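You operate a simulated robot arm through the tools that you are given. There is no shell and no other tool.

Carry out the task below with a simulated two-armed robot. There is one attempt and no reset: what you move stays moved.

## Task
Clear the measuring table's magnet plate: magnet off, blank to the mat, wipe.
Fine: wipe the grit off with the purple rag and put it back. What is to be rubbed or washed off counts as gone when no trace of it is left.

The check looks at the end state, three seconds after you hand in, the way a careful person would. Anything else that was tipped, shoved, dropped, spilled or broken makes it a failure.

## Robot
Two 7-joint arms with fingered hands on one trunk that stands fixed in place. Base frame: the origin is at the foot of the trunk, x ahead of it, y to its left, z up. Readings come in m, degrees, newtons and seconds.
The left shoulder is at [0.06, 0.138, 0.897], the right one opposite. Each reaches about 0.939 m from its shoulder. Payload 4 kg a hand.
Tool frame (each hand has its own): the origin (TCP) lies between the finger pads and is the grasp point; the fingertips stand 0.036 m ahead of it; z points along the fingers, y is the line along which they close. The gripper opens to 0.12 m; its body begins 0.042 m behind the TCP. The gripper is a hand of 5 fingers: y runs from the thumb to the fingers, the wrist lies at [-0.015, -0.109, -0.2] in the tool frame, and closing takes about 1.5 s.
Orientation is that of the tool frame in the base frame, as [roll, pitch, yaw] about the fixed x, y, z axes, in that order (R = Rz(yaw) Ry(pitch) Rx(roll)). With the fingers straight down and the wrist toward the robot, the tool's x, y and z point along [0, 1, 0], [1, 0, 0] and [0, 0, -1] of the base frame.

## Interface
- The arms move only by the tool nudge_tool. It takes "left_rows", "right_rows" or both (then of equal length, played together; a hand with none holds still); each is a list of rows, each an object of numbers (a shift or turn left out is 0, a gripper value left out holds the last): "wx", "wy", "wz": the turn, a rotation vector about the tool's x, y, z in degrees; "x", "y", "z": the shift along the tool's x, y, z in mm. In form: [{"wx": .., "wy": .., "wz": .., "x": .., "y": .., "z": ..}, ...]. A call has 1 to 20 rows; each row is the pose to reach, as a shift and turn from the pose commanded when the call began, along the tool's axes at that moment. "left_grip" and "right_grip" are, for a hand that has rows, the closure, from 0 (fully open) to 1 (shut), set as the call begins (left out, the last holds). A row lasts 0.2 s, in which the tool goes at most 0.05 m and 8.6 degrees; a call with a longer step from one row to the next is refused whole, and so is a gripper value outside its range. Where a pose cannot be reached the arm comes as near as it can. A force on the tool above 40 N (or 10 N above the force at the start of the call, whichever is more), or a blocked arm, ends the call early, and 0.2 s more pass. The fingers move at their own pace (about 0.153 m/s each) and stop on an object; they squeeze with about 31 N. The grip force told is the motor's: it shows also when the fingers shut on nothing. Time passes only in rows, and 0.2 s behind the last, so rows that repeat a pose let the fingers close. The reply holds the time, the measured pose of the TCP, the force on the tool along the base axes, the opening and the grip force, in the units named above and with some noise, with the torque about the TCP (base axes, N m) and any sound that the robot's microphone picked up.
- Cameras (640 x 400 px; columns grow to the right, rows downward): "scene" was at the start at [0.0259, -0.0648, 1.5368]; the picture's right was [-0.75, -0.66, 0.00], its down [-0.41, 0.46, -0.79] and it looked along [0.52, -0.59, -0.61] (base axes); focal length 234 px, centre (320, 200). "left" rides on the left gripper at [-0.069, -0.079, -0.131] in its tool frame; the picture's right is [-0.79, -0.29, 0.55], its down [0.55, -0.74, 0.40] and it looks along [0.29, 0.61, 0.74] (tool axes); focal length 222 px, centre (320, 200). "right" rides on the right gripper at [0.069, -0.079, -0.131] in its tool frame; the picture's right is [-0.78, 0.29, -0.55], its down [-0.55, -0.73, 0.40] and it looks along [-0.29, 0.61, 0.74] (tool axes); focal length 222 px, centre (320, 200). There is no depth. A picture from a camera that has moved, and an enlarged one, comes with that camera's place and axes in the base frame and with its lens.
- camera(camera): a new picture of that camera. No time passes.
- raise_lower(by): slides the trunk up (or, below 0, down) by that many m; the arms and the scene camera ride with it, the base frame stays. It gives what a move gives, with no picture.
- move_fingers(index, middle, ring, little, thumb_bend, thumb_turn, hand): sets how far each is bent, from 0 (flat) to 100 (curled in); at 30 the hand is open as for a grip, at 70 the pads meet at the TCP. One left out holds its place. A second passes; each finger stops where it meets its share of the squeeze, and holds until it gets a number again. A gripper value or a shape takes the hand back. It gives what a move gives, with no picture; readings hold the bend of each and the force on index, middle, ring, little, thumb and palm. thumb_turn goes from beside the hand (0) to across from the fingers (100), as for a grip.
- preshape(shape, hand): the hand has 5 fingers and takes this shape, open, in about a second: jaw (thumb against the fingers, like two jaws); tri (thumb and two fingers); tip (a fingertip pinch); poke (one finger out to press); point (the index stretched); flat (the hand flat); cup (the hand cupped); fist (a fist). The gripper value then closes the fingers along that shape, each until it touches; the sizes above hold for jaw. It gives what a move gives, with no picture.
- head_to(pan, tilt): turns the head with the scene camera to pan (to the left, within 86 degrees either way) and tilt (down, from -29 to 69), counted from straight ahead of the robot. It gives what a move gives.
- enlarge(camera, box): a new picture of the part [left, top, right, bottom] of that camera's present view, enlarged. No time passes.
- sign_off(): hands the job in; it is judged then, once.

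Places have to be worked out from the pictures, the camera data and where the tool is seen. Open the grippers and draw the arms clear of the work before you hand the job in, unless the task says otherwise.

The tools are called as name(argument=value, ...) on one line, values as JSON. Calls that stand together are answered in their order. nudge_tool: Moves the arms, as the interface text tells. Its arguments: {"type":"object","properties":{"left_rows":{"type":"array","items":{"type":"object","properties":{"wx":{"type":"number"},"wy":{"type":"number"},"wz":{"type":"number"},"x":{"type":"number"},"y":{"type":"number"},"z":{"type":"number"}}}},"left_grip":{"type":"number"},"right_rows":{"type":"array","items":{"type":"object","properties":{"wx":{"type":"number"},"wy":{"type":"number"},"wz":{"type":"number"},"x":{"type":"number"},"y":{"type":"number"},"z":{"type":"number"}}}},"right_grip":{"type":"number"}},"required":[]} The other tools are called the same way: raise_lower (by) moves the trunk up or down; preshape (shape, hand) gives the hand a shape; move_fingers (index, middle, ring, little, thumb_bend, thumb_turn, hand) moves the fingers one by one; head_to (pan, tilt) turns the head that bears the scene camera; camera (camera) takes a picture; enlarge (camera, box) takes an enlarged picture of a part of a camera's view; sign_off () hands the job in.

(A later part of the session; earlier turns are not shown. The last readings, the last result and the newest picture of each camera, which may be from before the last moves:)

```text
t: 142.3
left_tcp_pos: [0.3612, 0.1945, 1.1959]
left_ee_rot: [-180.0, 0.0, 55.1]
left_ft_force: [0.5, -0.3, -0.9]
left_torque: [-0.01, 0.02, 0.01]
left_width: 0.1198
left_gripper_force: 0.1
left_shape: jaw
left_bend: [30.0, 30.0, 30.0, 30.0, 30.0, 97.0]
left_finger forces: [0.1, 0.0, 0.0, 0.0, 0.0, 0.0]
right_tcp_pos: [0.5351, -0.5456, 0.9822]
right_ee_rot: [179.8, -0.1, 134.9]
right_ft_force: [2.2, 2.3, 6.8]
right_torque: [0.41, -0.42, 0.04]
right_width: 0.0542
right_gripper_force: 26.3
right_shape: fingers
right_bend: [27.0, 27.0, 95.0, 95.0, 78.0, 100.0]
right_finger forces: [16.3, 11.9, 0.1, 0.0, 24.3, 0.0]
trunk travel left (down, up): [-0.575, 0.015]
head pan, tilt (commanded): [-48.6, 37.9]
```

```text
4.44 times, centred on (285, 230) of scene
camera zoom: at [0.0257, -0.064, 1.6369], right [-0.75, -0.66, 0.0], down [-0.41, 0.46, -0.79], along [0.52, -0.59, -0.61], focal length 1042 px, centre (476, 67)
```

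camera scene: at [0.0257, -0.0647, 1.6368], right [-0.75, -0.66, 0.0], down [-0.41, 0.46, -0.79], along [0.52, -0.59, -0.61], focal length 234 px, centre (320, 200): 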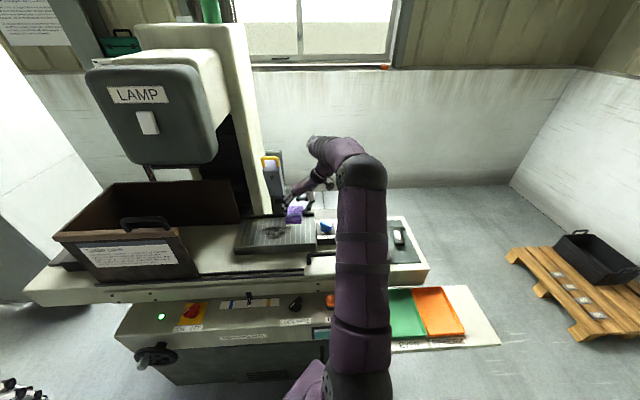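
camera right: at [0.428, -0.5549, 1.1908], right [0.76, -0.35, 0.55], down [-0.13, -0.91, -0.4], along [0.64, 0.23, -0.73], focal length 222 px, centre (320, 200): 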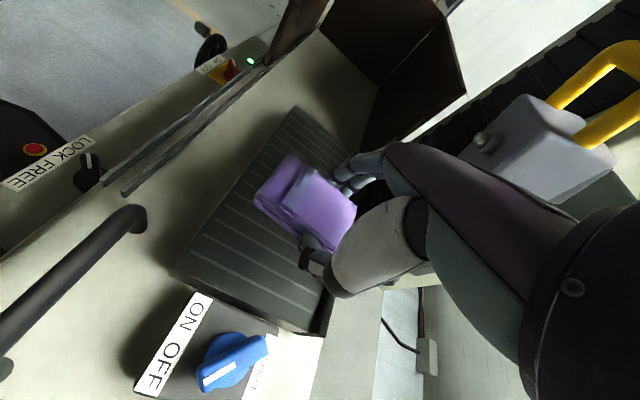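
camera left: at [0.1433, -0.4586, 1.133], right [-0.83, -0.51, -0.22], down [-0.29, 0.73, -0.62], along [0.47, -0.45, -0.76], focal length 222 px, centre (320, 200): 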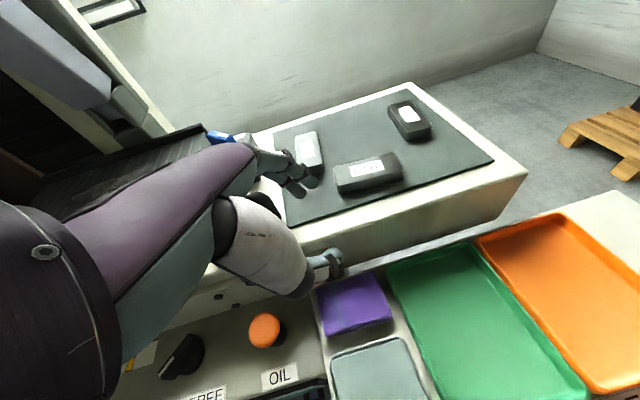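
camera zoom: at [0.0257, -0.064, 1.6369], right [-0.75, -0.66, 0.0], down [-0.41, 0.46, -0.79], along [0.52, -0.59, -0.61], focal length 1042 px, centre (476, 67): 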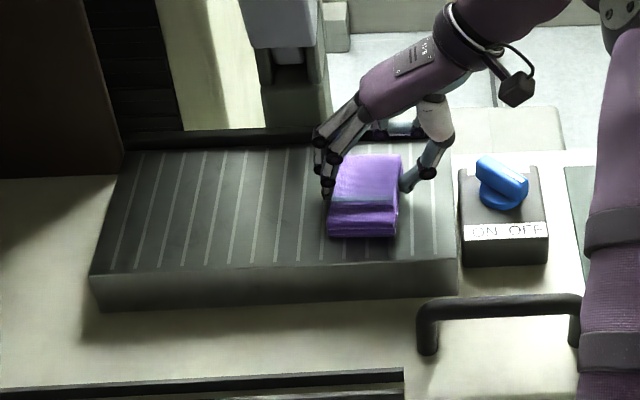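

The plate looks clean from here. I zoom in strongly to look for faint traces.

enlarge(camera="scene", box=[240, 205, 300, 255])

enlarge(camera="right", box=[170, 90, 350, 290])

```text
8.00 times, centred on (270, 230) of scene
camera zoom: at [0.0257, -0.064, 1.6369], right [-0.75, -0.66, 0.0], down [-0.41, 0.46, -0.79], along [0.52, -0.59, -0.61], focal length 1876 px, centre (720, -40)
```

zoom: 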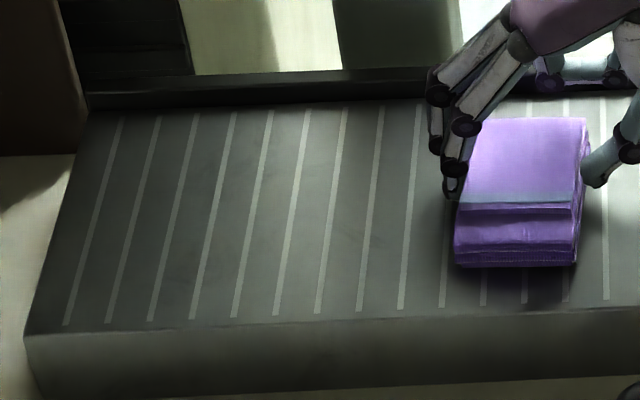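

```text
2.00 times, centred on (260, 190) of right
camera zoom: at [0.4284, -0.5537, 1.1135], right [0.76, -0.35, 0.55], down [-0.13, -0.91, -0.4], along [0.64, 0.23, -0.73], focal length 444 px, centre (440, 220)
```

zoom: 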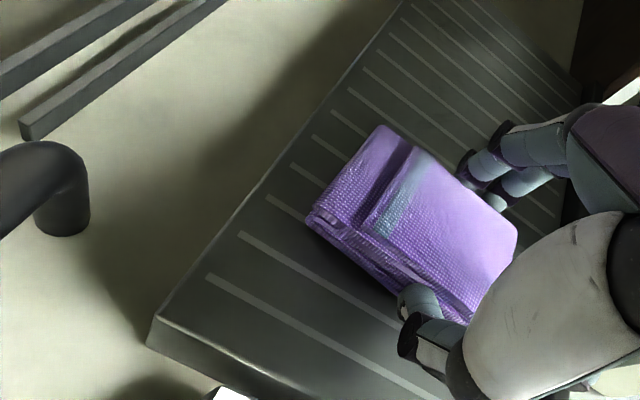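

It looks clean, with at most very faint smudges. To be thorough I make more overlapping passes: one nearer the front going left, then one nearer the rail coming back.

nudge_tool(right_rows=[{"x": 8, "z": 1}, {"x": 15, "z": 1}, {"x": 15, "y": 12, "z": 1}, {"x": 15, "y": 24, "z": 1}, {"x": 15, "y": 36, "z": 1}, {"x": 15, "y": 48, "z": 1}, {"x": 15, "y": 60, "z": 1}, {"x": 15, "y": 72, "z": 1}, {"x": 15, "y": 84, "z": 1}, {"x": 15, "y": 96, "z": 1}, {"x": 15, "y": 108, "z": 1}, {"x": 15, "y": 120, "z": 1}, {"x": 15, "y": 132, "z": 1}, {"x": 15, "y": 144, "z": 1}, {"x": 15, "y": 155, "z": 1}, {"x": 7, "y": 155, "z": 1}, {"x": -2, "y": 155, "z": 1}, {"x": -9, "y": 155, "z": 1}, {"x": -9, "y": 155, "z": 1}])

nudge_tool(right_rows=[{"y": -12}, {"y": -24}, {"y": -36}, {"y": -48}, {"y": -60}, {"y": -72}, {"y": -84}, {"y": -96}, {"y": -108}, {"y": -120}, {"y": -132}, {"y": -144}, {"y": -155}, {"y": -155}])

enlarge(camera="scene", box=[240, 205, 300, 255])

```text
t: 146.3
left_tcp_pos: [0.3604, 0.1951, 1.1959]
left_ee_rot: [-179.9, 0.0, 55.2]
left_ft_force: [0.5, 0.2, 0.3]
left_torque: [0.02, -0.02, -0.02]
left_width: 0.12
left_gripper_force: 0.0
left_shape: jaw
left_bend: [30.0, 30.0, 30.0, 30.0, 30.0, 97.0]
left_finger forces: [0.0, 0.1, 0.0, 0.0, 0.0, 0.0]
right_tcp_pos: [0.649, -0.4423, 0.9828]
right_ee_rot: [179.8, 0.1, 135.0]
right_ft_force: [-2.0, 4.9, 11.7]
right_torque: [0.71, -0.56, 0.36]
right_width: 0.0542
right_gripper_force: 28.1
right_shape: fingers
right_bend: [27.0, 27.0, 95.0, 95.0, 78.0, 100.0]
right_finger forces: [15.4, 15.5, 0.0, 0.1, 24.6, 0.0]
trunk travel left (down, up): [-0.575, 0.015]
head pan, tilt (commanded): [-48.6, 37.9]
```

```text
t: 149.3
left_tcp_pos: [0.3599, 0.1953, 1.1957]
left_ee_rot: [180.0, 0.1, 55.1]
left_ft_force: [-0.8, 0.0, 0.2]
left_torque: [-0.01, 0.05, 0.02]
left_width: 0.12
left_gripper_force: 0.0
left_shape: jaw
left_bend: [30.0, 30.0, 30.0, 30.0, 30.0, 97.0]
left_finger forces: [0.0, 0.0, 0.0, 0.0, 0.1, 0.0]
right_tcp_pos: [0.5395, -0.5518, 0.9825]
right_ee_rot: [179.9, 0.1, 134.9]
right_ft_force: [2.9, 2.3, 13.2]
right_torque: [0.73, -0.82, -0.01]
right_width: 0.0542
right_gripper_force: 29.1
right_shape: fingers
right_bend: [27.0, 27.0, 95.0, 95.0, 79.0, 100.0]
right_finger forces: [17.2, 18.3, 0.0, 0.0, 23.2, 0.0]
trunk travel left (down, up): [-0.575, 0.015]
head pan, tilt (commanded): [-48.6, 37.9]
```

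```text
8.00 times, centred on (270, 230) of scene
camera zoom: at [0.0252, -0.0635, 1.6369], right [-0.75, -0.66, 0.0], down [-0.41, 0.46, -0.79], along [0.52, -0.59, -0.61], focal length 1876 px, centre (720, -40)
```

zoom: 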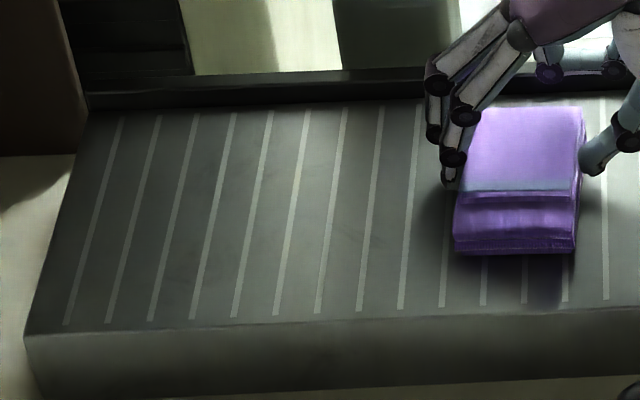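

The plate surface looks uniform. I lift the rag and inspect the whole area, including the spot it covered.

nudge_tool(right_rows=[{"z": -10}, {"z": -30}, {"z": -55}, {"z": -80}, {"x": 0, "y": -20, "z": -110}, {"x": 10, "y": -45, "z": -140}, {"x": 20, "y": -70, "z": -160}, {"x": 20, "y": -70, "z": -160}])

enlarge(camera="scene", box=[230, 205, 320, 260])

enlarge(camera="scene", box=[255, 210, 300, 245])

camera(camera="right")

camera(camera="scene")

```text
t: 151.1
left_tcp_pos: [0.3613, 0.1947, 1.1961]
left_ee_rot: [-180.0, 0.0, 55.0]
left_ft_force: [0.5, -0.3, -0.5]
left_torque: [0.0, 0.01, -0.01]
left_width: 0.12
left_gripper_force: 0.1
left_shape: jaw
left_bend: [30.0, 30.0, 30.0, 30.0, 30.0, 97.0]
left_finger forces: [0.0, 0.0, 0.0, 0.0, 0.0, 0.0]
right_tcp_pos: [0.4778, -0.5875, 1.1407]
right_ee_rot: [180.0, -0.1, 134.9]
right_ft_force: [0.0, 0.4, 0.5]
right_torque: [-0.02, -0.01, 0.03]
right_width: 0.0543
right_gripper_force: 26.7
right_shape: fingers
right_bend: [27.0, 26.0, 95.0, 95.0, 79.0, 100.0]
right_finger forces: [15.8, 11.1, 0.0, 0.0, 26.9, 0.0]
trunk travel left (down, up): [-0.575, 0.015]
head pan, tilt (commanded): [-48.6, 37.9]
```

```text
7.11 times, centred on (275, 232) of scene
camera zoom: at [0.0265, -0.0648, 1.6368], right [-0.75, -0.66, 0.0], down [-0.41, 0.46, -0.79], along [0.52, -0.59, -0.62], focal length 1667 px, centre (640, -31)
```

zoom: 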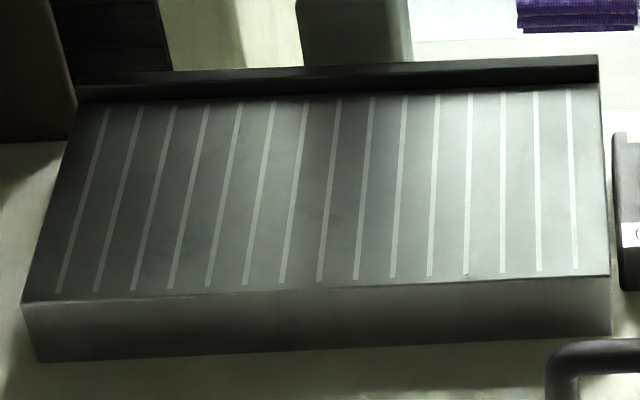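

```text
11.43 times, centred on (278, 228) of scene
camera zoom: at [0.0265, -0.0648, 1.6368], right [-0.75, -0.66, 0.0], down [-0.41, 0.46, -0.79], along [0.52, -0.59, -0.62], focal length 2680 px, centre (806, -114)
```

zoom: 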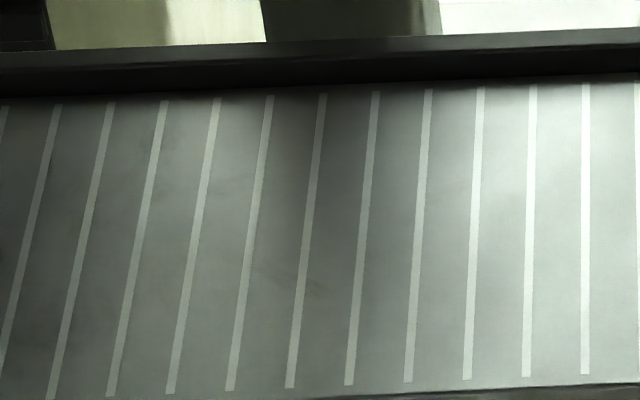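

```text
taken
camera right: at [0.3717, -0.5953, 1.271], right [0.76, -0.35, 0.55], down [-0.13, -0.91, -0.4], along [0.64, 0.23, -0.74], focal length 222 px, centre (320, 200)
```

right: 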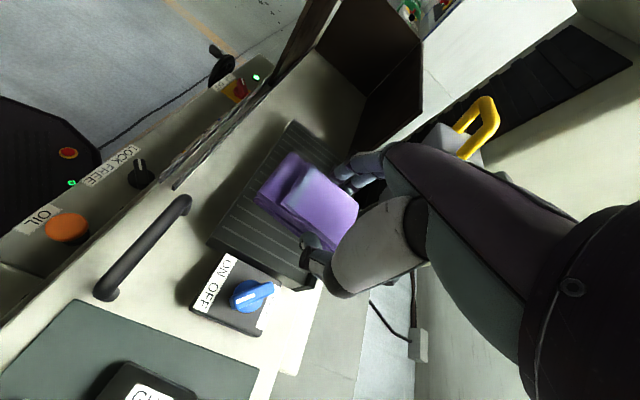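

```text
taken
camera scene: at [0.0265, -0.0648, 1.6368], right [-0.75, -0.66, 0.0], down [-0.41, 0.46, -0.79], along [0.52, -0.59, -0.62], focal length 234 px, centre (320, 200)
```

scene: 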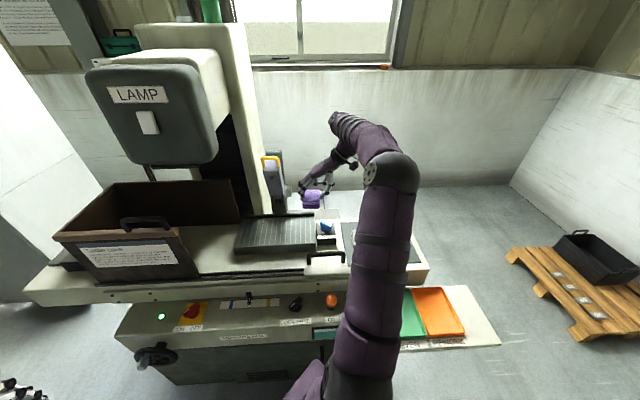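

There may be a very faint brownish trace near the middle. I zoom in further on that spot.

enlarge(camera="scene", box=[264, 222, 288, 240])

enlarge(camera="scene", box=[250, 212, 274, 230])

enlarge(camera="scene", box=[280, 212, 304, 230])

enlarge(camera="scene", box=[246, 226, 270, 244])

```text
16.00 times, centred on (276, 231) of scene
camera zoom: at [0.0265, -0.0648, 1.6368], right [-0.75, -0.66, 0.0], down [-0.41, 0.46, -0.79], along [0.52, -0.59, -0.62], focal length 3752 px, centre (1024, -296)
```

zoom: 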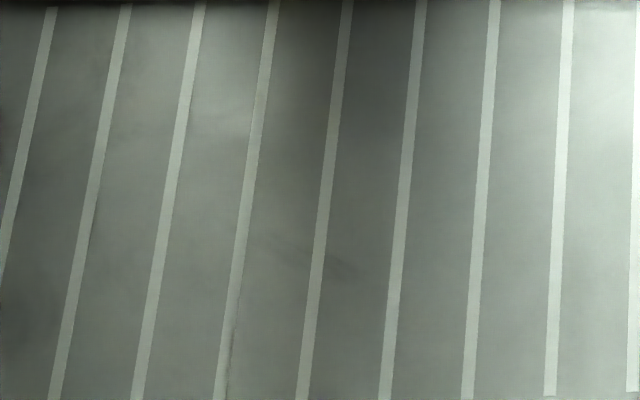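

```text
16.00 times, centred on (262, 221) of scene
camera zoom: at [0.0265, -0.0648, 1.6368], right [-0.75, -0.66, 0.0], down [-0.41, 0.46, -0.79], along [0.52, -0.59, -0.62], focal length 3752 px, centre (1248, -136)
```

zoom: 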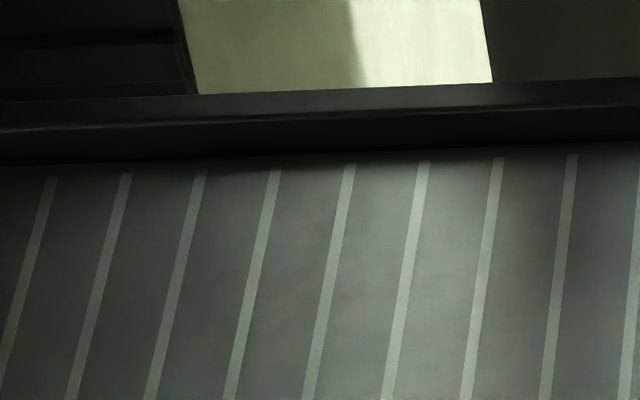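

```text
16.00 times, centred on (292, 221) of scene
camera zoom: at [0.0265, -0.0648, 1.6368], right [-0.75, -0.66, 0.0], down [-0.41, 0.46, -0.79], along [0.52, -0.59, -0.62], focal length 3752 px, centre (768, -136)
```

zoom: 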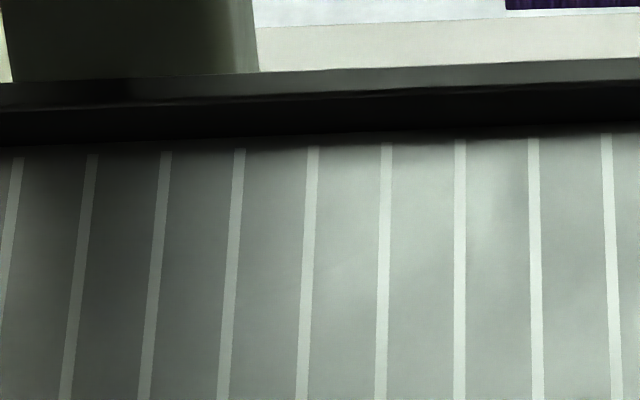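

```text
16.00 times, centred on (258, 235) of scene
camera zoom: at [0.0265, -0.0648, 1.6368], right [-0.75, -0.66, 0.0], down [-0.41, 0.46, -0.79], along [0.52, -0.59, -0.62], focal length 3752 px, centre (1312, -360)
```

zoom: 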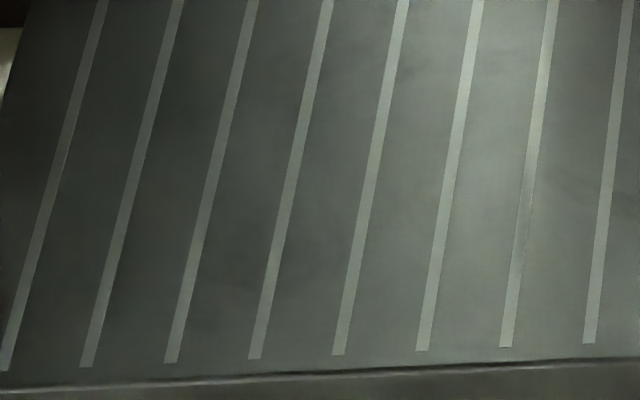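

Only the faintest mottling remains and I cannot rule out a trace, so I make another full double stroke over the middle with firm pressure.

nudge_tool(right_rows=[{"x": -2, "y": 25, "z": 30}, {"x": -4, "y": 50, "z": 65}, {"x": -5, "y": 70, "z": 105}, {"x": -5, "y": 70, "z": 140}, {"x": -5, "y": 70, "z": 153}, {"x": -5, "y": 70, "z": 158}, {"x": -5, "y": 70, "z": 160.5}, {"x": -5, "y": 84, "z": 160.5}, {"x": -5, "y": 98, "z": 160.5}, {"x": -5, "y": 112, "z": 160.5}, {"x": -5, "y": 126, "z": 160.5}, {"x": -5, "y": 140, "z": 160.5}, {"x": -5, "y": 154, "z": 160.5}, {"x": -5, "y": 168, "z": 160.5}, {"x": -5, "y": 182, "z": 160.5}, {"x": -5, "y": 196, "z": 160.5}, {"x": -5, "y": 210, "z": 160.5}, {"x": -5, "y": 225, "z": 160.5}, {"x": -5, "y": 225, "z": 160.5}])

nudge_tool(right_rows=[{"x": -4, "y": -12}, {"x": -8, "y": -25}, {"x": -8, "y": -38}, {"x": -4, "y": -51}, {"x": 0, "y": -64}, {"x": 5, "y": -77}, {"x": 10, "y": -90}, {"x": 10, "y": -103}, {"x": 5, "y": -116}, {"x": 0, "y": -129}, {"x": 0, "y": -142}, {"x": 0, "y": -155}, {"x": 0, "y": -155}])

enlarge(camera="scene", box=[240, 205, 300, 255])

```text
t: 155.1
left_tcp_pos: [0.3604, 0.1943, 1.195]
left_ee_rot: [179.9, -0.1, 55.1]
left_ft_force: [1.1, -0.6, -0.1]
left_torque: [0.0, 0.01, 0.0]
left_width: 0.1198
left_gripper_force: 0.0
left_shape: jaw
left_bend: [30.0, 30.0, 30.0, 30.0, 30.0, 97.0]
left_finger forces: [0.1, 0.1, 0.0, 0.0, 0.0, 0.0]
right_tcp_pos: [0.6396, -0.4323, 0.9825]
right_ee_rot: [179.8, 0.1, 134.9]
right_ft_force: [-3.3, -4.0, 15.5]
right_torque: [0.61, -0.75, -0.04]
right_width: 0.0547
right_gripper_force: 36.6
right_shape: fingers
right_bend: [27.0, 28.0, 95.0, 95.0, 78.0, 100.0]
right_finger forces: [14.4, 29.7, 0.1, 0.0, 29.4, 0.0]
trunk travel left (down, up): [-0.575, 0.015]
head pan, tilt (commanded): [-48.6, 37.9]
```

```text
t: 157.9
left_tcp_pos: [0.3608, 0.1947, 1.1957]
left_ee_rot: [-179.9, -0.1, 55.0]
left_ft_force: [0.3, 1.1, -0.3]
left_torque: [0.01, -0.04, -0.02]
left_width: 0.1198
left_gripper_force: 0.2
left_shape: jaw
left_bend: [30.0, 30.0, 30.0, 30.0, 30.0, 97.0]
left_finger forces: [0.1, 0.0, 0.0, 0.1, 0.0, 0.0]
right_tcp_pos: [0.5283, -0.5422, 0.9823]
right_ee_rot: [179.8, 0.0, 134.8]
right_ft_force: [2.4, 2.7, 12.0]
right_torque: [0.63, -0.72, 0.0]
right_width: 0.0545
right_gripper_force: 28.9
right_shape: fingers
right_bend: [26.0, 27.0, 95.0, 95.0, 79.0, 100.0]
right_finger forces: [17.1, 16.7, 0.1, 0.0, 23.5, 0.1]
trunk travel left (down, up): [-0.575, 0.015]
head pan, tilt (commanded): [-48.6, 37.9]
```

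```text
8.00 times, centred on (270, 230) of scene
camera zoom: at [0.0252, -0.0637, 1.6369], right [-0.75, -0.66, 0.0], down [-0.41, 0.46, -0.79], along [0.52, -0.59, -0.61], focal length 1876 px, centre (720, -40)
```

zoom: 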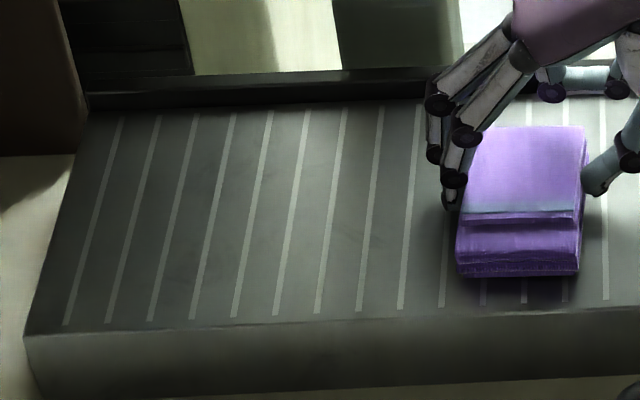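

The remaining mottling does not change at all with further wiping, so it is the plate's own texture. I lift the rag and start the way back: up, then over toward the right side of the mat.

nudge_tool(right_rows=[{"z": -15}, {"z": -45}, {"z": -85}, {"z": -125, "y": -10}, {"z": -160, "y": -25, "x": 5}, {"z": -168, "x": 15, "y": -55}, {"z": -168, "x": 30, "y": -90}, {"z": -168, "x": 45, "y": -125}, {"z": -168, "x": 60, "y": -160}, {"z": -168, "x": 76, "y": -195}, {"z": -168, "x": 92, "y": -230}, {"z": -168, "x": 108, "y": -265}, {"z": -168, "x": 124, "y": -300}, {"z": -168, "x": 134, "y": -329}, {"z": -168, "x": 134, "y": -329}])

camera(camera="scene")

enlarge(camera="scene", box=[230, 205, 320, 260])

camera(camera="right")

```text
t: 161.1
left_tcp_pos: [0.3624, 0.195, 1.1959]
left_ee_rot: [-179.9, 0.0, 55.1]
left_ft_force: [-0.1, 0.7, -1.2]
left_torque: [-0.02, 0.03, 0.02]
left_width: 0.1199
left_gripper_force: 0.1
left_shape: jaw
left_bend: [30.0, 30.0, 30.0, 30.0, 30.0, 97.0]
left_finger forces: [0.0, 0.0, 0.1, 0.0, 0.0, 0.0]
right_tcp_pos: [0.2021, -0.6798, 1.1473]
right_ee_rot: [179.9, 0.0, 135.0]
right_ft_force: [-0.1, -0.4, -0.6]
right_torque: [-0.03, 0.0, -0.02]
right_width: 0.0546
right_gripper_force: 27.0
right_shape: fingers
right_bend: [27.0, 26.0, 95.0, 95.0, 79.0, 100.0]
right_finger forces: [15.9, 11.3, 0.0, 0.1, 27.2, 0.0]
trunk travel left (down, up): [-0.575, 0.015]
head pan, tilt (commanded): [-48.6, 37.9]
```

```text
taken
camera scene: at [0.0261, -0.0645, 1.6368], right [-0.75, -0.66, 0.0], down [-0.41, 0.46, -0.79], along [0.52, -0.59, -0.61], focal length 234 px, centre (320, 200)
```

scene: 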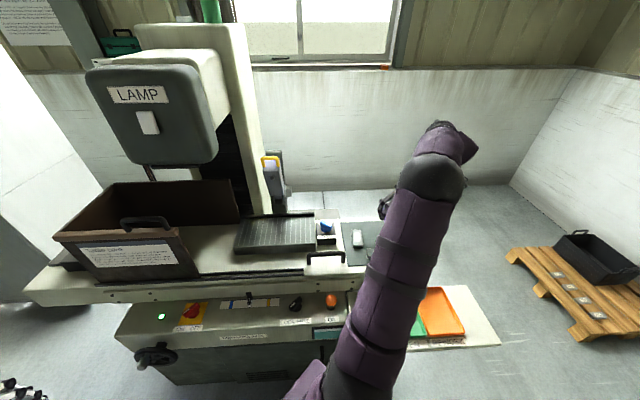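

```text
7.11 times, centred on (275, 232) of scene
camera zoom: at [0.0261, -0.0645, 1.6368], right [-0.75, -0.66, 0.0], down [-0.41, 0.46, -0.79], along [0.52, -0.59, -0.61], focal length 1667 px, centre (640, -31)
```

zoom: 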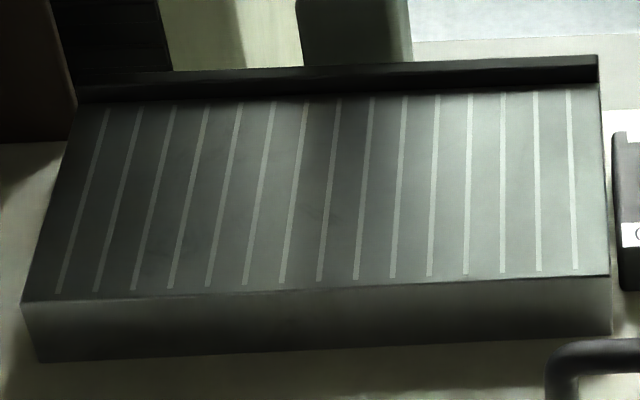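

```text
taken
camera right: at [0.0964, -0.6873, 1.2783], right [0.76, -0.35, 0.55], down [-0.13, -0.91, -0.4], along [0.64, 0.23, -0.74], focal length 222 px, centre (320, 200)
```

right: 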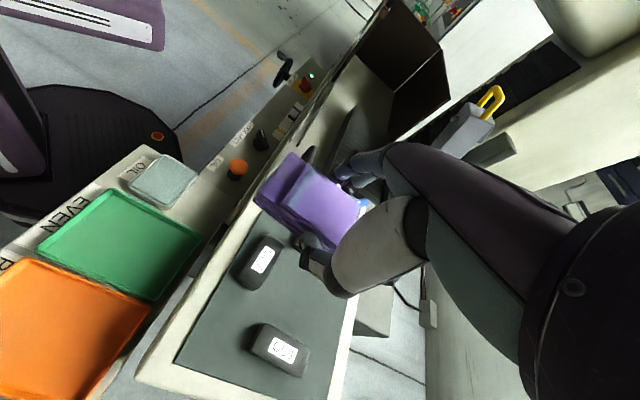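

The plate is clean. I now turn the hand back to yaw 45° while lowering to z 1.0 over the mat's front, the posture that reached the rag's place.

nudge_tool(right_rows=[{"wz": 7, "y": 6, "z": 8}, {"wz": 14, "y": 13, "z": 18}, {"wz": 21, "y": 20, "z": 30}, {"wz": 28, "y": 27, "z": 42}, {"wz": 35, "y": 34, "z": 54}, {"wz": 42, "y": 41, "z": 66}, {"wz": 49, "y": 48, "z": 78}, {"wz": 56, "y": 55, "z": 90}, {"wz": 63, "y": 62, "z": 102}, {"wz": 70, "y": 69, "z": 114}, {"wz": 77, "y": 75, "z": 126}, {"wz": 84, "y": 81, "z": 138}, {"wz": 90, "y": 83, "z": 145}, {"wz": 90, "y": 83, "z": 145}])

camera(camera="scene")

camera(camera="right")

```text
t: 164.1
left_tcp_pos: [0.3609, 0.1956, 1.1957]
left_ee_rot: [-180.0, 0.0, 55.0]
left_ft_force: [-0.5, 0.6, 0.1]
left_torque: [0.01, -0.03, 0.0]
left_width: 0.1199
left_gripper_force: 0.0
left_shape: jaw
left_bend: [30.0, 30.0, 30.0, 30.0, 30.0, 97.0]
left_finger forces: [0.1, 0.0, 0.1, 0.0, 0.0, 0.1]
right_tcp_pos: [0.2608, -0.6215, 1.0023]
right_ee_rot: [179.8, -0.1, 44.9]
right_ft_force: [0.1, 0.7, -0.5]
right_torque: [0.01, 0.03, 0.01]
right_width: 0.0544
right_gripper_force: 27.0
right_shape: fingers
right_bend: [27.0, 26.0, 95.0, 95.0, 79.0, 100.0]
right_finger forces: [15.8, 11.3, 0.0, 0.0, 26.8, 0.0]
trunk travel left (down, up): [-0.575, 0.015]
head pan, tilt (commanded): [-48.6, 37.9]
```

```text
taken
camera scene: at [0.0258, -0.065, 1.6368], right [-0.75, -0.66, 0.0], down [-0.41, 0.46, -0.79], along [0.52, -0.59, -0.61], focal length 234 px, centre (320, 200)
```

scene: 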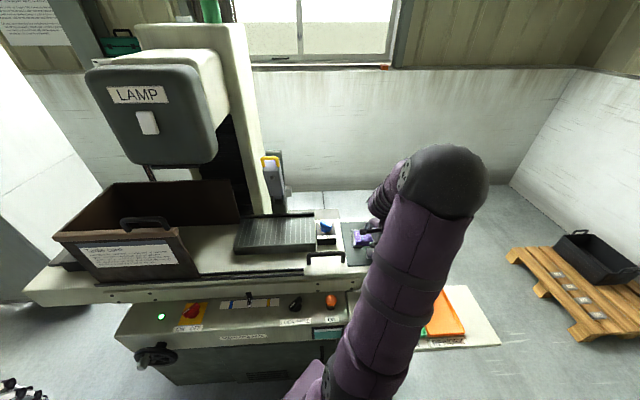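

```text
taken
camera right: at [0.2537, -0.5167, 1.1339], right [-0.35, -0.76, 0.55], down [-0.91, 0.13, -0.4], along [0.23, -0.64, -0.74], focal length 222 px, centre (320, 200)
```

right: 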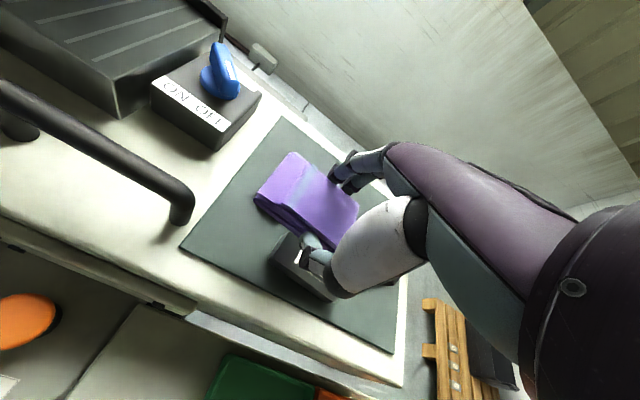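

Posture and grip are as before. I bring the rag back over its place (r 0.2275, b 0.4775) at z 0.985.

nudge_tool(right_rows=[{"x": 6, "y": -22, "z": 5}, {"x": 12, "y": -46, "z": 10}, {"x": 18, "y": -70, "z": 17}, {"x": 23, "y": -95, "z": 17}, {"x": 27, "y": -120, "z": 17}, {"x": 27.5, "y": -138, "z": 17}, {"x": 27.5, "y": -146.5, "z": 17}, {"x": 27.5, "y": -146.5, "z": 17}])

camera(camera="right")

enlarge(camera="scene", box=[320, 230, 440, 330])

```text
t: 165.9
left_tcp_pos: [0.3615, 0.1937, 1.195]
left_ee_rot: [-180.0, 0.0, 55.2]
left_ft_force: [-0.9, 0.1, 0.2]
left_torque: [-0.01, 0.02, 0.02]
left_width: 0.1201
left_gripper_force: 0.0
left_shape: jaw
left_bend: [30.0, 30.0, 30.0, 30.0, 30.0, 97.0]
left_finger forces: [0.0, 0.1, 0.0, 0.0, 0.0, 0.0]
right_tcp_pos: [0.1768, -0.4982, 0.9867]
right_ee_rot: [-180.0, -0.1, 44.9]
right_ft_force: [0.1, -0.3, -0.8]
right_torque: [0.01, 0.0, 0.01]
right_width: 0.0548
right_gripper_force: 27.0
right_shape: fingers
right_bend: [27.0, 26.0, 95.0, 95.0, 79.0, 100.0]
right_finger forces: [15.8, 11.2, 0.0, 0.1, 27.0, 0.0]
trunk travel left (down, up): [-0.575, 0.015]
head pan, tilt (commanded): [-48.6, 37.9]
```

```text
taken
camera right: at [0.1703, -0.3939, 1.1175], right [-0.35, -0.76, 0.55], down [-0.91, 0.13, -0.4], along [0.23, -0.63, -0.74], focal length 222 px, centre (320, 200)
```

right: 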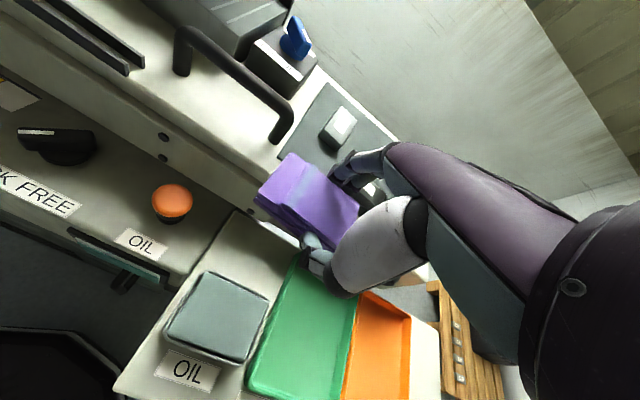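

```text
4.00 times, centred on (380, 280) of scene
camera zoom: at [0.0259, -0.0649, 1.6368], right [-0.75, -0.66, 0.0], down [-0.41, 0.46, -0.79], along [0.52, -0.59, -0.61], focal length 938 px, centre (80, -120)
```

zoom: 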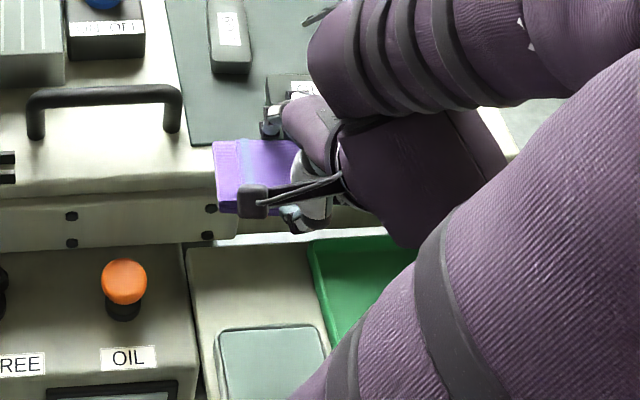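

The hand is exactly over the pick-up spot. I lower in stages, slowly near the bench.

nudge_tool(right_rows=[{"z": 25}, {"z": 50}, {"z": 75}, {"z": 95}, {"z": 110}, {"z": 120}, {"z": 127}, {"z": 127}])

enlarge(camera="right", box=[220, 130, 400, 290])

enlarge(camera="scene", box=[330, 260, 402, 320])

```text
t: 167.7
left_tcp_pos: [0.3618, 0.1949, 1.1956]
left_ee_rot: [179.9, 0.0, 55.0]
left_ft_force: [-0.2, 0.5, 0.8]
left_torque: [-0.02, 0.0, -0.01]
left_width: 0.12
left_gripper_force: 0.1
left_shape: jaw
left_bend: [30.0, 30.0, 30.0, 30.0, 30.0, 97.0]
left_finger forces: [0.0, 0.1, 0.0, 0.1, 0.0, 0.0]
right_tcp_pos: [0.1776, -0.498, 0.8577]
right_ee_rot: [180.0, -0.2, 44.9]
right_ft_force: [0.5, -0.2, -0.2]
right_torque: [0.01, 0.0, 0.0]
right_width: 0.0545
right_gripper_force: 26.4
right_shape: fingers
right_bend: [27.0, 26.0, 95.0, 95.0, 79.0, 100.0]
right_finger forces: [15.6, 11.1, 0.1, 0.0, 26.8, 0.0]
trunk travel left (down, up): [-0.575, 0.015]
head pan, tilt (commanded): [-48.6, 37.9]
```

```text
2.50 times, centred on (310, 210) of right
camera zoom: at [0.1701, -0.3934, 0.9898], right [-0.35, -0.76, 0.55], down [-0.91, 0.13, -0.4], along [0.23, -0.64, -0.74], focal length 555 px, centre (345, 175)
```

zoom: 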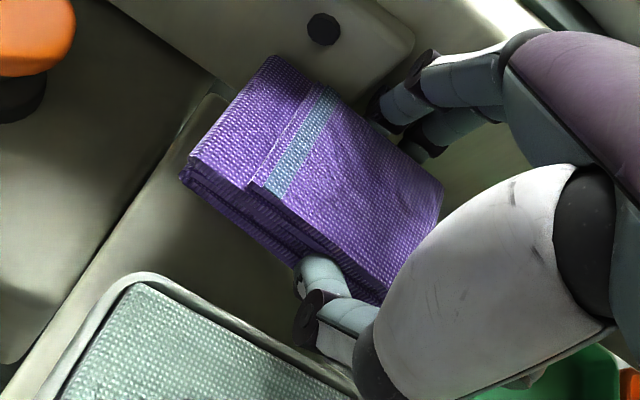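

```text
6.67 times, centred on (366, 290) of scene
camera zoom: at [0.0258, -0.0648, 1.6368], right [-0.75, -0.66, 0.0], down [-0.41, 0.46, -0.79], along [0.52, -0.59, -0.61], focal length 1563 px, centre (13, -400)
```

zoom: 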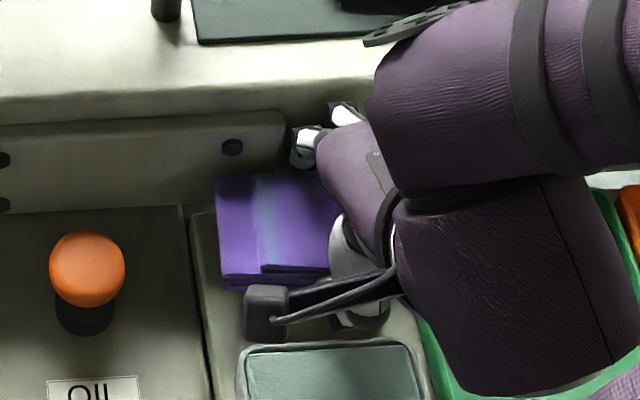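

About 2 cm to go. I lower in small steps until the rag rests on the bench.

nudge_tool(right_rows=[{"z": 4}, {"z": 8}, {"z": 12}, {"z": 14}, {"z": 14}])

nudge_tool(right_rows=[{"z": 1.5}, {"z": 3}, {"z": 4}, {"z": 4}])

```text
t: 168.9
left_tcp_pos: [0.3622, 0.1945, 1.1961]
left_ee_rot: [180.0, 0.0, 55.1]
left_ft_force: [-1.0, 0.1, 0.3]
left_torque: [0.01, 0.01, 0.03]
left_width: 0.1199
left_gripper_force: 0.1
left_shape: jaw
left_bend: [30.0, 30.0, 30.0, 30.0, 30.0, 97.0]
left_finger forces: [0.1, 0.0, 0.0, 0.0, 0.0, 0.1]
right_tcp_pos: [0.1779, -0.4984, 0.8446]
right_ee_rot: [179.9, -0.2, 45.0]
right_ft_force: [-0.9, -0.8, -1.0]
right_torque: [-0.02, 0.01, -0.01]
right_width: 0.0545
right_gripper_force: 26.6
right_shape: fingers
right_bend: [27.0, 26.0, 95.0, 95.0, 79.0, 100.0]
right_finger forces: [15.5, 11.2, 0.0, 0.0, 26.8, 0.0]
trunk travel left (down, up): [-0.575, 0.015]
head pan, tilt (commanded): [-48.6, 37.9]
```

```text
t: 169.9
left_tcp_pos: [0.3621, 0.1946, 1.1962]
left_ee_rot: [-179.9, 0.1, 55.0]
left_ft_force: [0.7, 0.4, -1.0]
left_torque: [-0.01, -0.01, -0.02]
left_width: 0.1198
left_gripper_force: 0.0
left_shape: jaw
left_bend: [30.0, 30.0, 30.0, 30.0, 30.0, 97.0]
left_finger forces: [0.0, 0.1, 0.0, 0.0, 0.0, 0.0]
right_tcp_pos: [0.1775, -0.4975, 0.8408]
right_ee_rot: [-180.0, 0.0, 44.9]
right_ft_force: [0.2, 0.7, -0.2]
right_torque: [0.03, 0.04, 0.0]
right_width: 0.0542
right_gripper_force: 26.8
right_shape: fingers
right_bend: [27.0, 26.0, 95.0, 95.0, 79.0, 100.0]
right_finger forces: [15.6, 11.2, 0.1, 0.0, 26.8, 0.0]
trunk travel left (down, up): [-0.575, 0.015]
head pan, tilt (commanded): [-48.6, 37.9]
```

No contact yet; I continue 2 mm at a time.

nudge_tool(right_rows=[{"z": 1}, {"z": 2}, {"z": 2}])

nudge_tool(right_rows=[{"z": 1}, {"z": 2}, {"z": 2}])

```text
t: 170.7
left_tcp_pos: [0.3614, 0.1951, 1.1949]
left_ee_rot: [-180.0, -0.1, 55.2]
left_ft_force: [-0.4, 0.5, 0.3]
left_torque: [0.04, 0.0, 0.01]
left_width: 0.1198
left_gripper_force: 0.1
left_shape: jaw
left_bend: [30.0, 30.0, 30.0, 30.0, 30.0, 97.0]
left_finger forces: [0.1, 0.1, 0.1, 0.0, 0.0, 0.0]
right_tcp_pos: [0.1784, -0.498, 0.8382]
right_ee_rot: [180.0, -0.1, 44.8]
right_ft_force: [-0.3, 0.5, -0.5]
right_torque: [0.01, 0.02, 0.0]
right_width: 0.0543
right_gripper_force: 26.9
right_shape: fingers
right_bend: [27.0, 26.0, 95.0, 95.0, 79.0, 100.0]
right_finger forces: [15.6, 11.1, 0.0, 0.1, 26.8, 0.1]
trunk travel left (down, up): [-0.575, 0.015]
head pan, tilt (commanded): [-48.6, 37.9]
```

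```text
t: 171.5
left_tcp_pos: [0.3621, 0.1944, 1.195]
left_ee_rot: [179.9, -0.1, 55.0]
left_ft_force: [0.6, 0.5, -0.2]
left_torque: [-0.02, 0.01, -0.01]
left_width: 0.1199
left_gripper_force: 0.0
left_shape: jaw
left_bend: [30.0, 30.0, 30.0, 30.0, 30.0, 97.0]
left_finger forces: [0.1, 0.1, 0.1, 0.0, 0.0, 0.1]
right_tcp_pos: [0.1781, -0.4996, 0.8388]
right_ee_rot: [179.9, -0.1, 45.0]
right_ft_force: [1.4, -1.7, 11.2]
right_torque: [0.05, -0.01, 0.02]
right_width: 0.0545
right_gripper_force: 34.6
right_shape: fingers
right_bend: [27.0, 26.0, 95.0, 95.0, 79.0, 100.0]
right_finger forces: [17.0, 13.9, 0.0, 0.0, 38.7, 0.0]
trunk travel left (down, up): [-0.575, 0.015]
head pan, tilt (commanded): [-48.6, 37.9]
```

The rag touches the bench. I ease 1 mm up and open the thumb and fingers just enough to let go without reaching the oil box or the table face.

nudge_tool(right_rows=[{"z": -0.7}, {"z": -1}])

move_fingers(hand="right", index=25, middle=25, thumb_bend=72)

enlarge(camera="right", box=[220, 130, 400, 290])

enlarge(camera="scene", box=[330, 260, 402, 320])

```text
t: 172.1
left_tcp_pos: [0.3621, 0.1942, 1.1966]
left_ee_rot: [-179.9, 0.1, 55.1]
left_ft_force: [0.3, 0.0, 1.0]
left_torque: [-0.01, 0.05, -0.01]
left_width: 0.12
left_gripper_force: 0.1
left_shape: jaw
left_bend: [30.0, 30.0, 30.0, 30.0, 30.0, 97.0]
left_finger forces: [0.0, 0.0, 0.1, 0.0, 0.1, 0.0]
right_tcp_pos: [0.1778, -0.4971, 0.8384]
right_ee_rot: [-179.9, -0.1, 44.9]
right_ft_force: [4.3, -5.2, 4.8]
right_torque: [-0.1, -0.04, -0.01]
right_width: 0.0542
right_gripper_force: 32.8
right_shape: fingers
right_bend: [27.0, 26.0, 95.0, 95.0, 79.0, 100.0]
right_finger forces: [17.5, 12.8, 0.1, 0.0, 34.7, 0.1]
trunk travel left (down, up): [-0.575, 0.015]
head pan, tilt (commanded): [-48.6, 37.9]
```

```text
t: 173.1
left_tcp_pos: [0.3625, 0.196, 1.1952]
left_ee_rot: [-180.0, 0.0, 55.0]
left_ft_force: [-0.4, 0.7, 0.5]
left_torque: [0.02, 0.0, 0.01]
left_width: 0.1198
left_gripper_force: 0.1
left_shape: jaw
left_bend: [30.0, 30.0, 30.0, 30.0, 30.0, 97.0]
left_finger forces: [0.0, 0.0, 0.0, 0.0, 0.0, 0.0]
right_tcp_pos: [0.1777, -0.4989, 0.8382]
right_ee_rot: [179.9, -0.1, 44.9]
right_ft_force: [4.4, -0.3, 5.1]
right_torque: [0.1, 0.02, -0.02]
right_width: 0.06
right_gripper_force: 4.4
right_shape: fingers
right_bend: [25.0, 25.0, 95.0, 95.0, 74.0, 100.0]
right_finger forces: [0.2, 0.9, 0.1, 0.0, 7.2, 0.0]
trunk travel left (down, up): [-0.575, 0.015]
head pan, tilt (commanded): [-48.6, 37.9]
```

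```text
2.50 times, centred on (310, 210) of right
camera zoom: at [0.1703, -0.393, 0.9693], right [-0.35, -0.76, 0.55], down [-0.91, 0.13, -0.4], along [0.23, -0.63, -0.74], focal length 555 px, centre (345, 175)
```

zoom: 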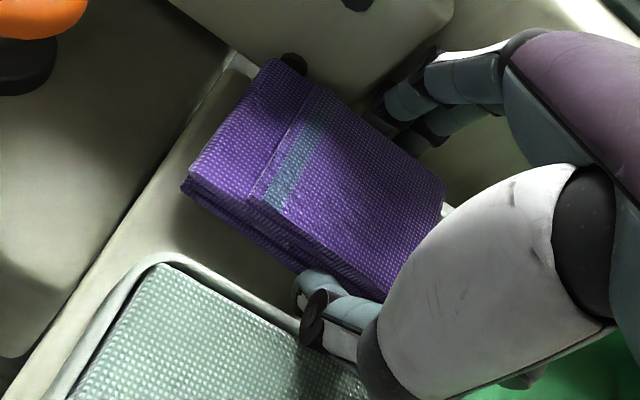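

```text
6.67 times, centred on (366, 290) of scene
camera zoom: at [0.0262, -0.0644, 1.6368], right [-0.75, -0.66, 0.0], down [-0.41, 0.46, -0.79], along [0.52, -0.59, -0.61], focal length 1563 px, centre (13, -400)
```

zoom: 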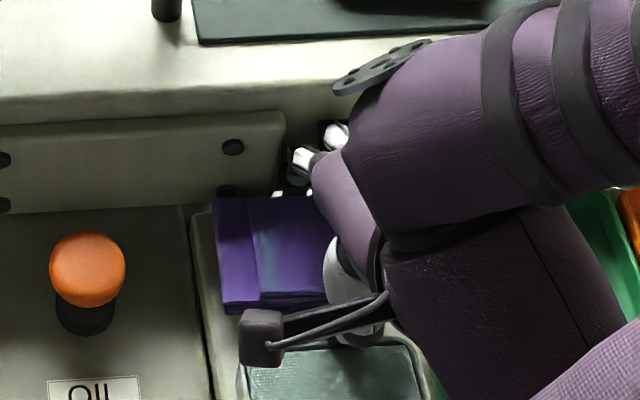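

The thumb now leans lightly on the oil box rim, so I bend it back a little and lift straight up, leaving the rag.

move_fingers(hand="right", index=24, middle=24, thumb_bend=75.5)

nudge_tool(right_rows=[{"z": -2}, {"z": -5}, {"z": -9}, {"z": -14}, {"z": -20}, {"z": -20}])

enlarge(camera="right", box=[220, 130, 400, 290])

enlarge(camera="scene", box=[330, 260, 402, 320])

```text
t: 174.1
left_tcp_pos: [0.3606, 0.1949, 1.1955]
left_ee_rot: [180.0, 0.1, 55.1]
left_ft_force: [0.2, 0.1, 0.3]
left_torque: [0.02, 0.01, -0.02]
left_width: 0.1199
left_gripper_force: 0.1
left_shape: jaw
left_bend: [30.0, 30.0, 30.0, 30.0, 30.0, 97.0]
left_finger forces: [0.0, 0.1, 0.1, 0.0, 0.0, 0.0]
right_tcp_pos: [0.1775, -0.497, 0.8378]
right_ee_rot: [-180.0, -0.1, 44.8]
right_ft_force: [-0.6, 1.0, -0.4]
right_torque: [0.03, 0.04, -0.04]
right_width: 0.0601
right_gripper_force: 2.0
right_shape: fingers
right_bend: [24.0, 24.0, 95.0, 95.0, 75.0, 100.0]
right_finger forces: [0.3, 1.9, 0.0, 0.0, 1.2, 0.0]
trunk travel left (down, up): [-0.575, 0.015]
head pan, tilt (commanded): [-48.6, 37.9]
```

```text
t: 175.5
left_tcp_pos: [0.3626, 0.1953, 1.1962]
left_ee_rot: [180.0, 0.0, 55.0]
left_ft_force: [-0.3, -1.2, 0.0]
left_torque: [-0.02, 0.02, 0.0]
left_width: 0.12
left_gripper_force: 0.1
left_shape: jaw
left_bend: [30.0, 30.0, 30.0, 30.0, 30.0, 97.0]
left_finger forces: [0.0, 0.0, 0.0, 0.0, 0.1, 0.0]
right_tcp_pos: [0.1779, -0.4981, 0.8588]
right_ee_rot: [180.0, -0.2, 44.9]
right_ft_force: [-0.9, 1.3, -0.4]
right_torque: [0.02, 0.02, -0.05]
right_width: 0.0602
right_gripper_force: 1.1
right_shape: fingers
right_bend: [24.0, 25.0, 95.0, 95.0, 75.0, 100.0]
right_finger forces: [0.0, 2.2, 0.0, 0.0, 0.1, 0.1]
trunk travel left (down, up): [-0.575, 0.015]
head pan, tilt (commanded): [-48.6, 37.9]
```

```text
2.50 times, centred on (310, 210) of right
camera zoom: at [0.1701, -0.3933, 0.9895], right [-0.35, -0.76, 0.55], down [-0.91, 0.13, -0.4], along [0.23, -0.63, -0.74], focal length 555 px, centre (345, 175)
```

zoom: 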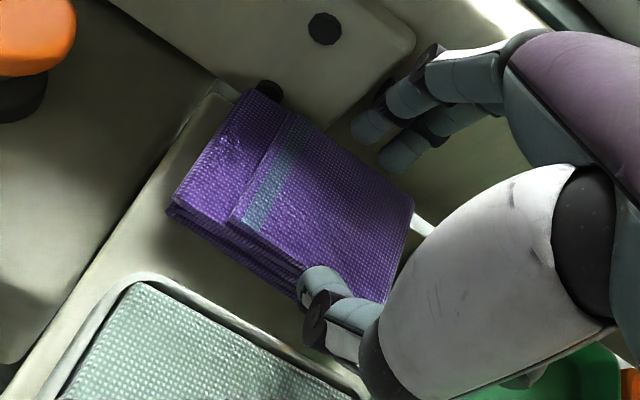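

```text
6.67 times, centred on (366, 290) of scene
camera zoom: at [0.0256, -0.0646, 1.6368], right [-0.75, -0.66, 0.0], down [-0.41, 0.46, -0.79], along [0.52, -0.59, -0.61], focal length 1563 px, centre (13, -400)
```

zoom: 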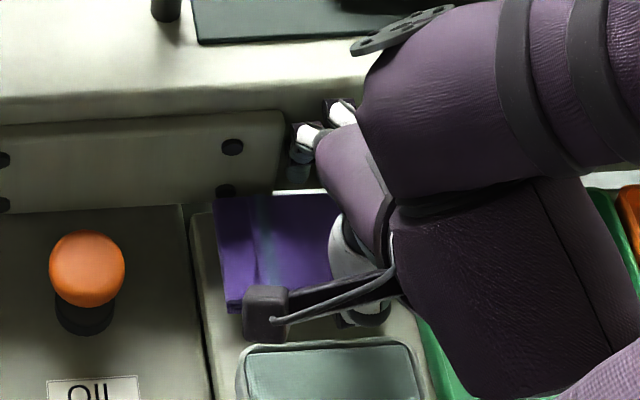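

The rag stays on the bench at its place and the hand is free. I raise the hand clear to z 0.975.

nudge_tool(right_rows=[{"y": -1.5, "z": -10}, {"y": -2.5, "z": -30}, {"y": -2.5, "z": -55}, {"y": -2.5, "z": -85}, {"y": -2.5, "z": -115}, {"y": -2.5, "z": -117}])

camera(camera="right")

enlarge(camera="scene", box=[330, 260, 402, 320])

```text
t: 176.9
left_tcp_pos: [0.3615, 0.1942, 1.1955]
left_ee_rot: [-180.0, 0.1, 55.1]
left_ft_force: [0.3, -0.1, -1.0]
left_torque: [-0.01, 0.0, -0.03]
left_width: 0.1198
left_gripper_force: 0.1
left_shape: jaw
left_bend: [30.0, 30.0, 30.0, 30.0, 30.0, 97.0]
left_finger forces: [0.0, 0.0, 0.1, 0.1, 0.0, 0.0]
right_tcp_pos: [0.1775, -0.4965, 0.9744]
right_ee_rot: [-179.9, -0.2, 44.9]
right_ft_force: [0.1, -0.1, 0.9]
right_torque: [0.04, 0.01, 0.01]
right_width: 0.0604
right_gripper_force: 0.1
right_shape: fingers
right_bend: [24.0, 24.0, 95.0, 95.0, 75.0, 100.0]
right_finger forces: [0.0, 0.0, 0.1, 0.0, 0.1, 0.1]
trunk travel left (down, up): [-0.575, 0.015]
head pan, tilt (commanded): [-48.6, 37.9]
```

```text
taken
camera right: at [0.1687, -0.3917, 1.1057], right [-0.35, -0.76, 0.54], down [-0.91, 0.13, -0.4], along [0.23, -0.63, -0.74], focal length 222 px, centre (320, 200)
```

right: 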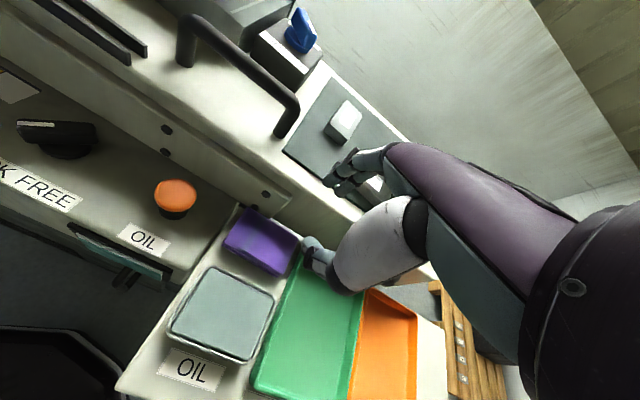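

```text
6.67 times, centred on (366, 290) of scene
camera zoom: at [0.0257, -0.0653, 1.6368], right [-0.75, -0.66, 0.0], down [-0.41, 0.46, -0.79], along [0.52, -0.59, -0.61], focal length 1563 px, centre (13, -400)
```

zoom: 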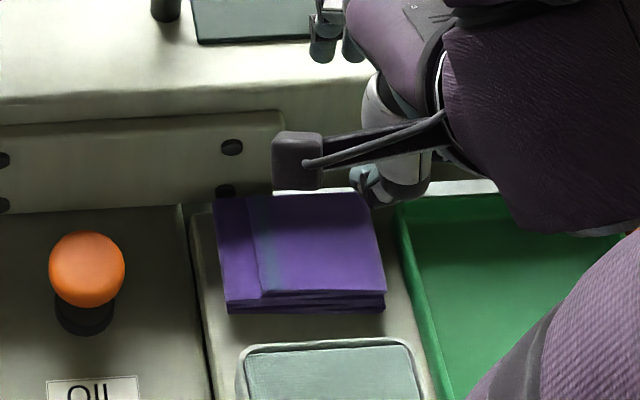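

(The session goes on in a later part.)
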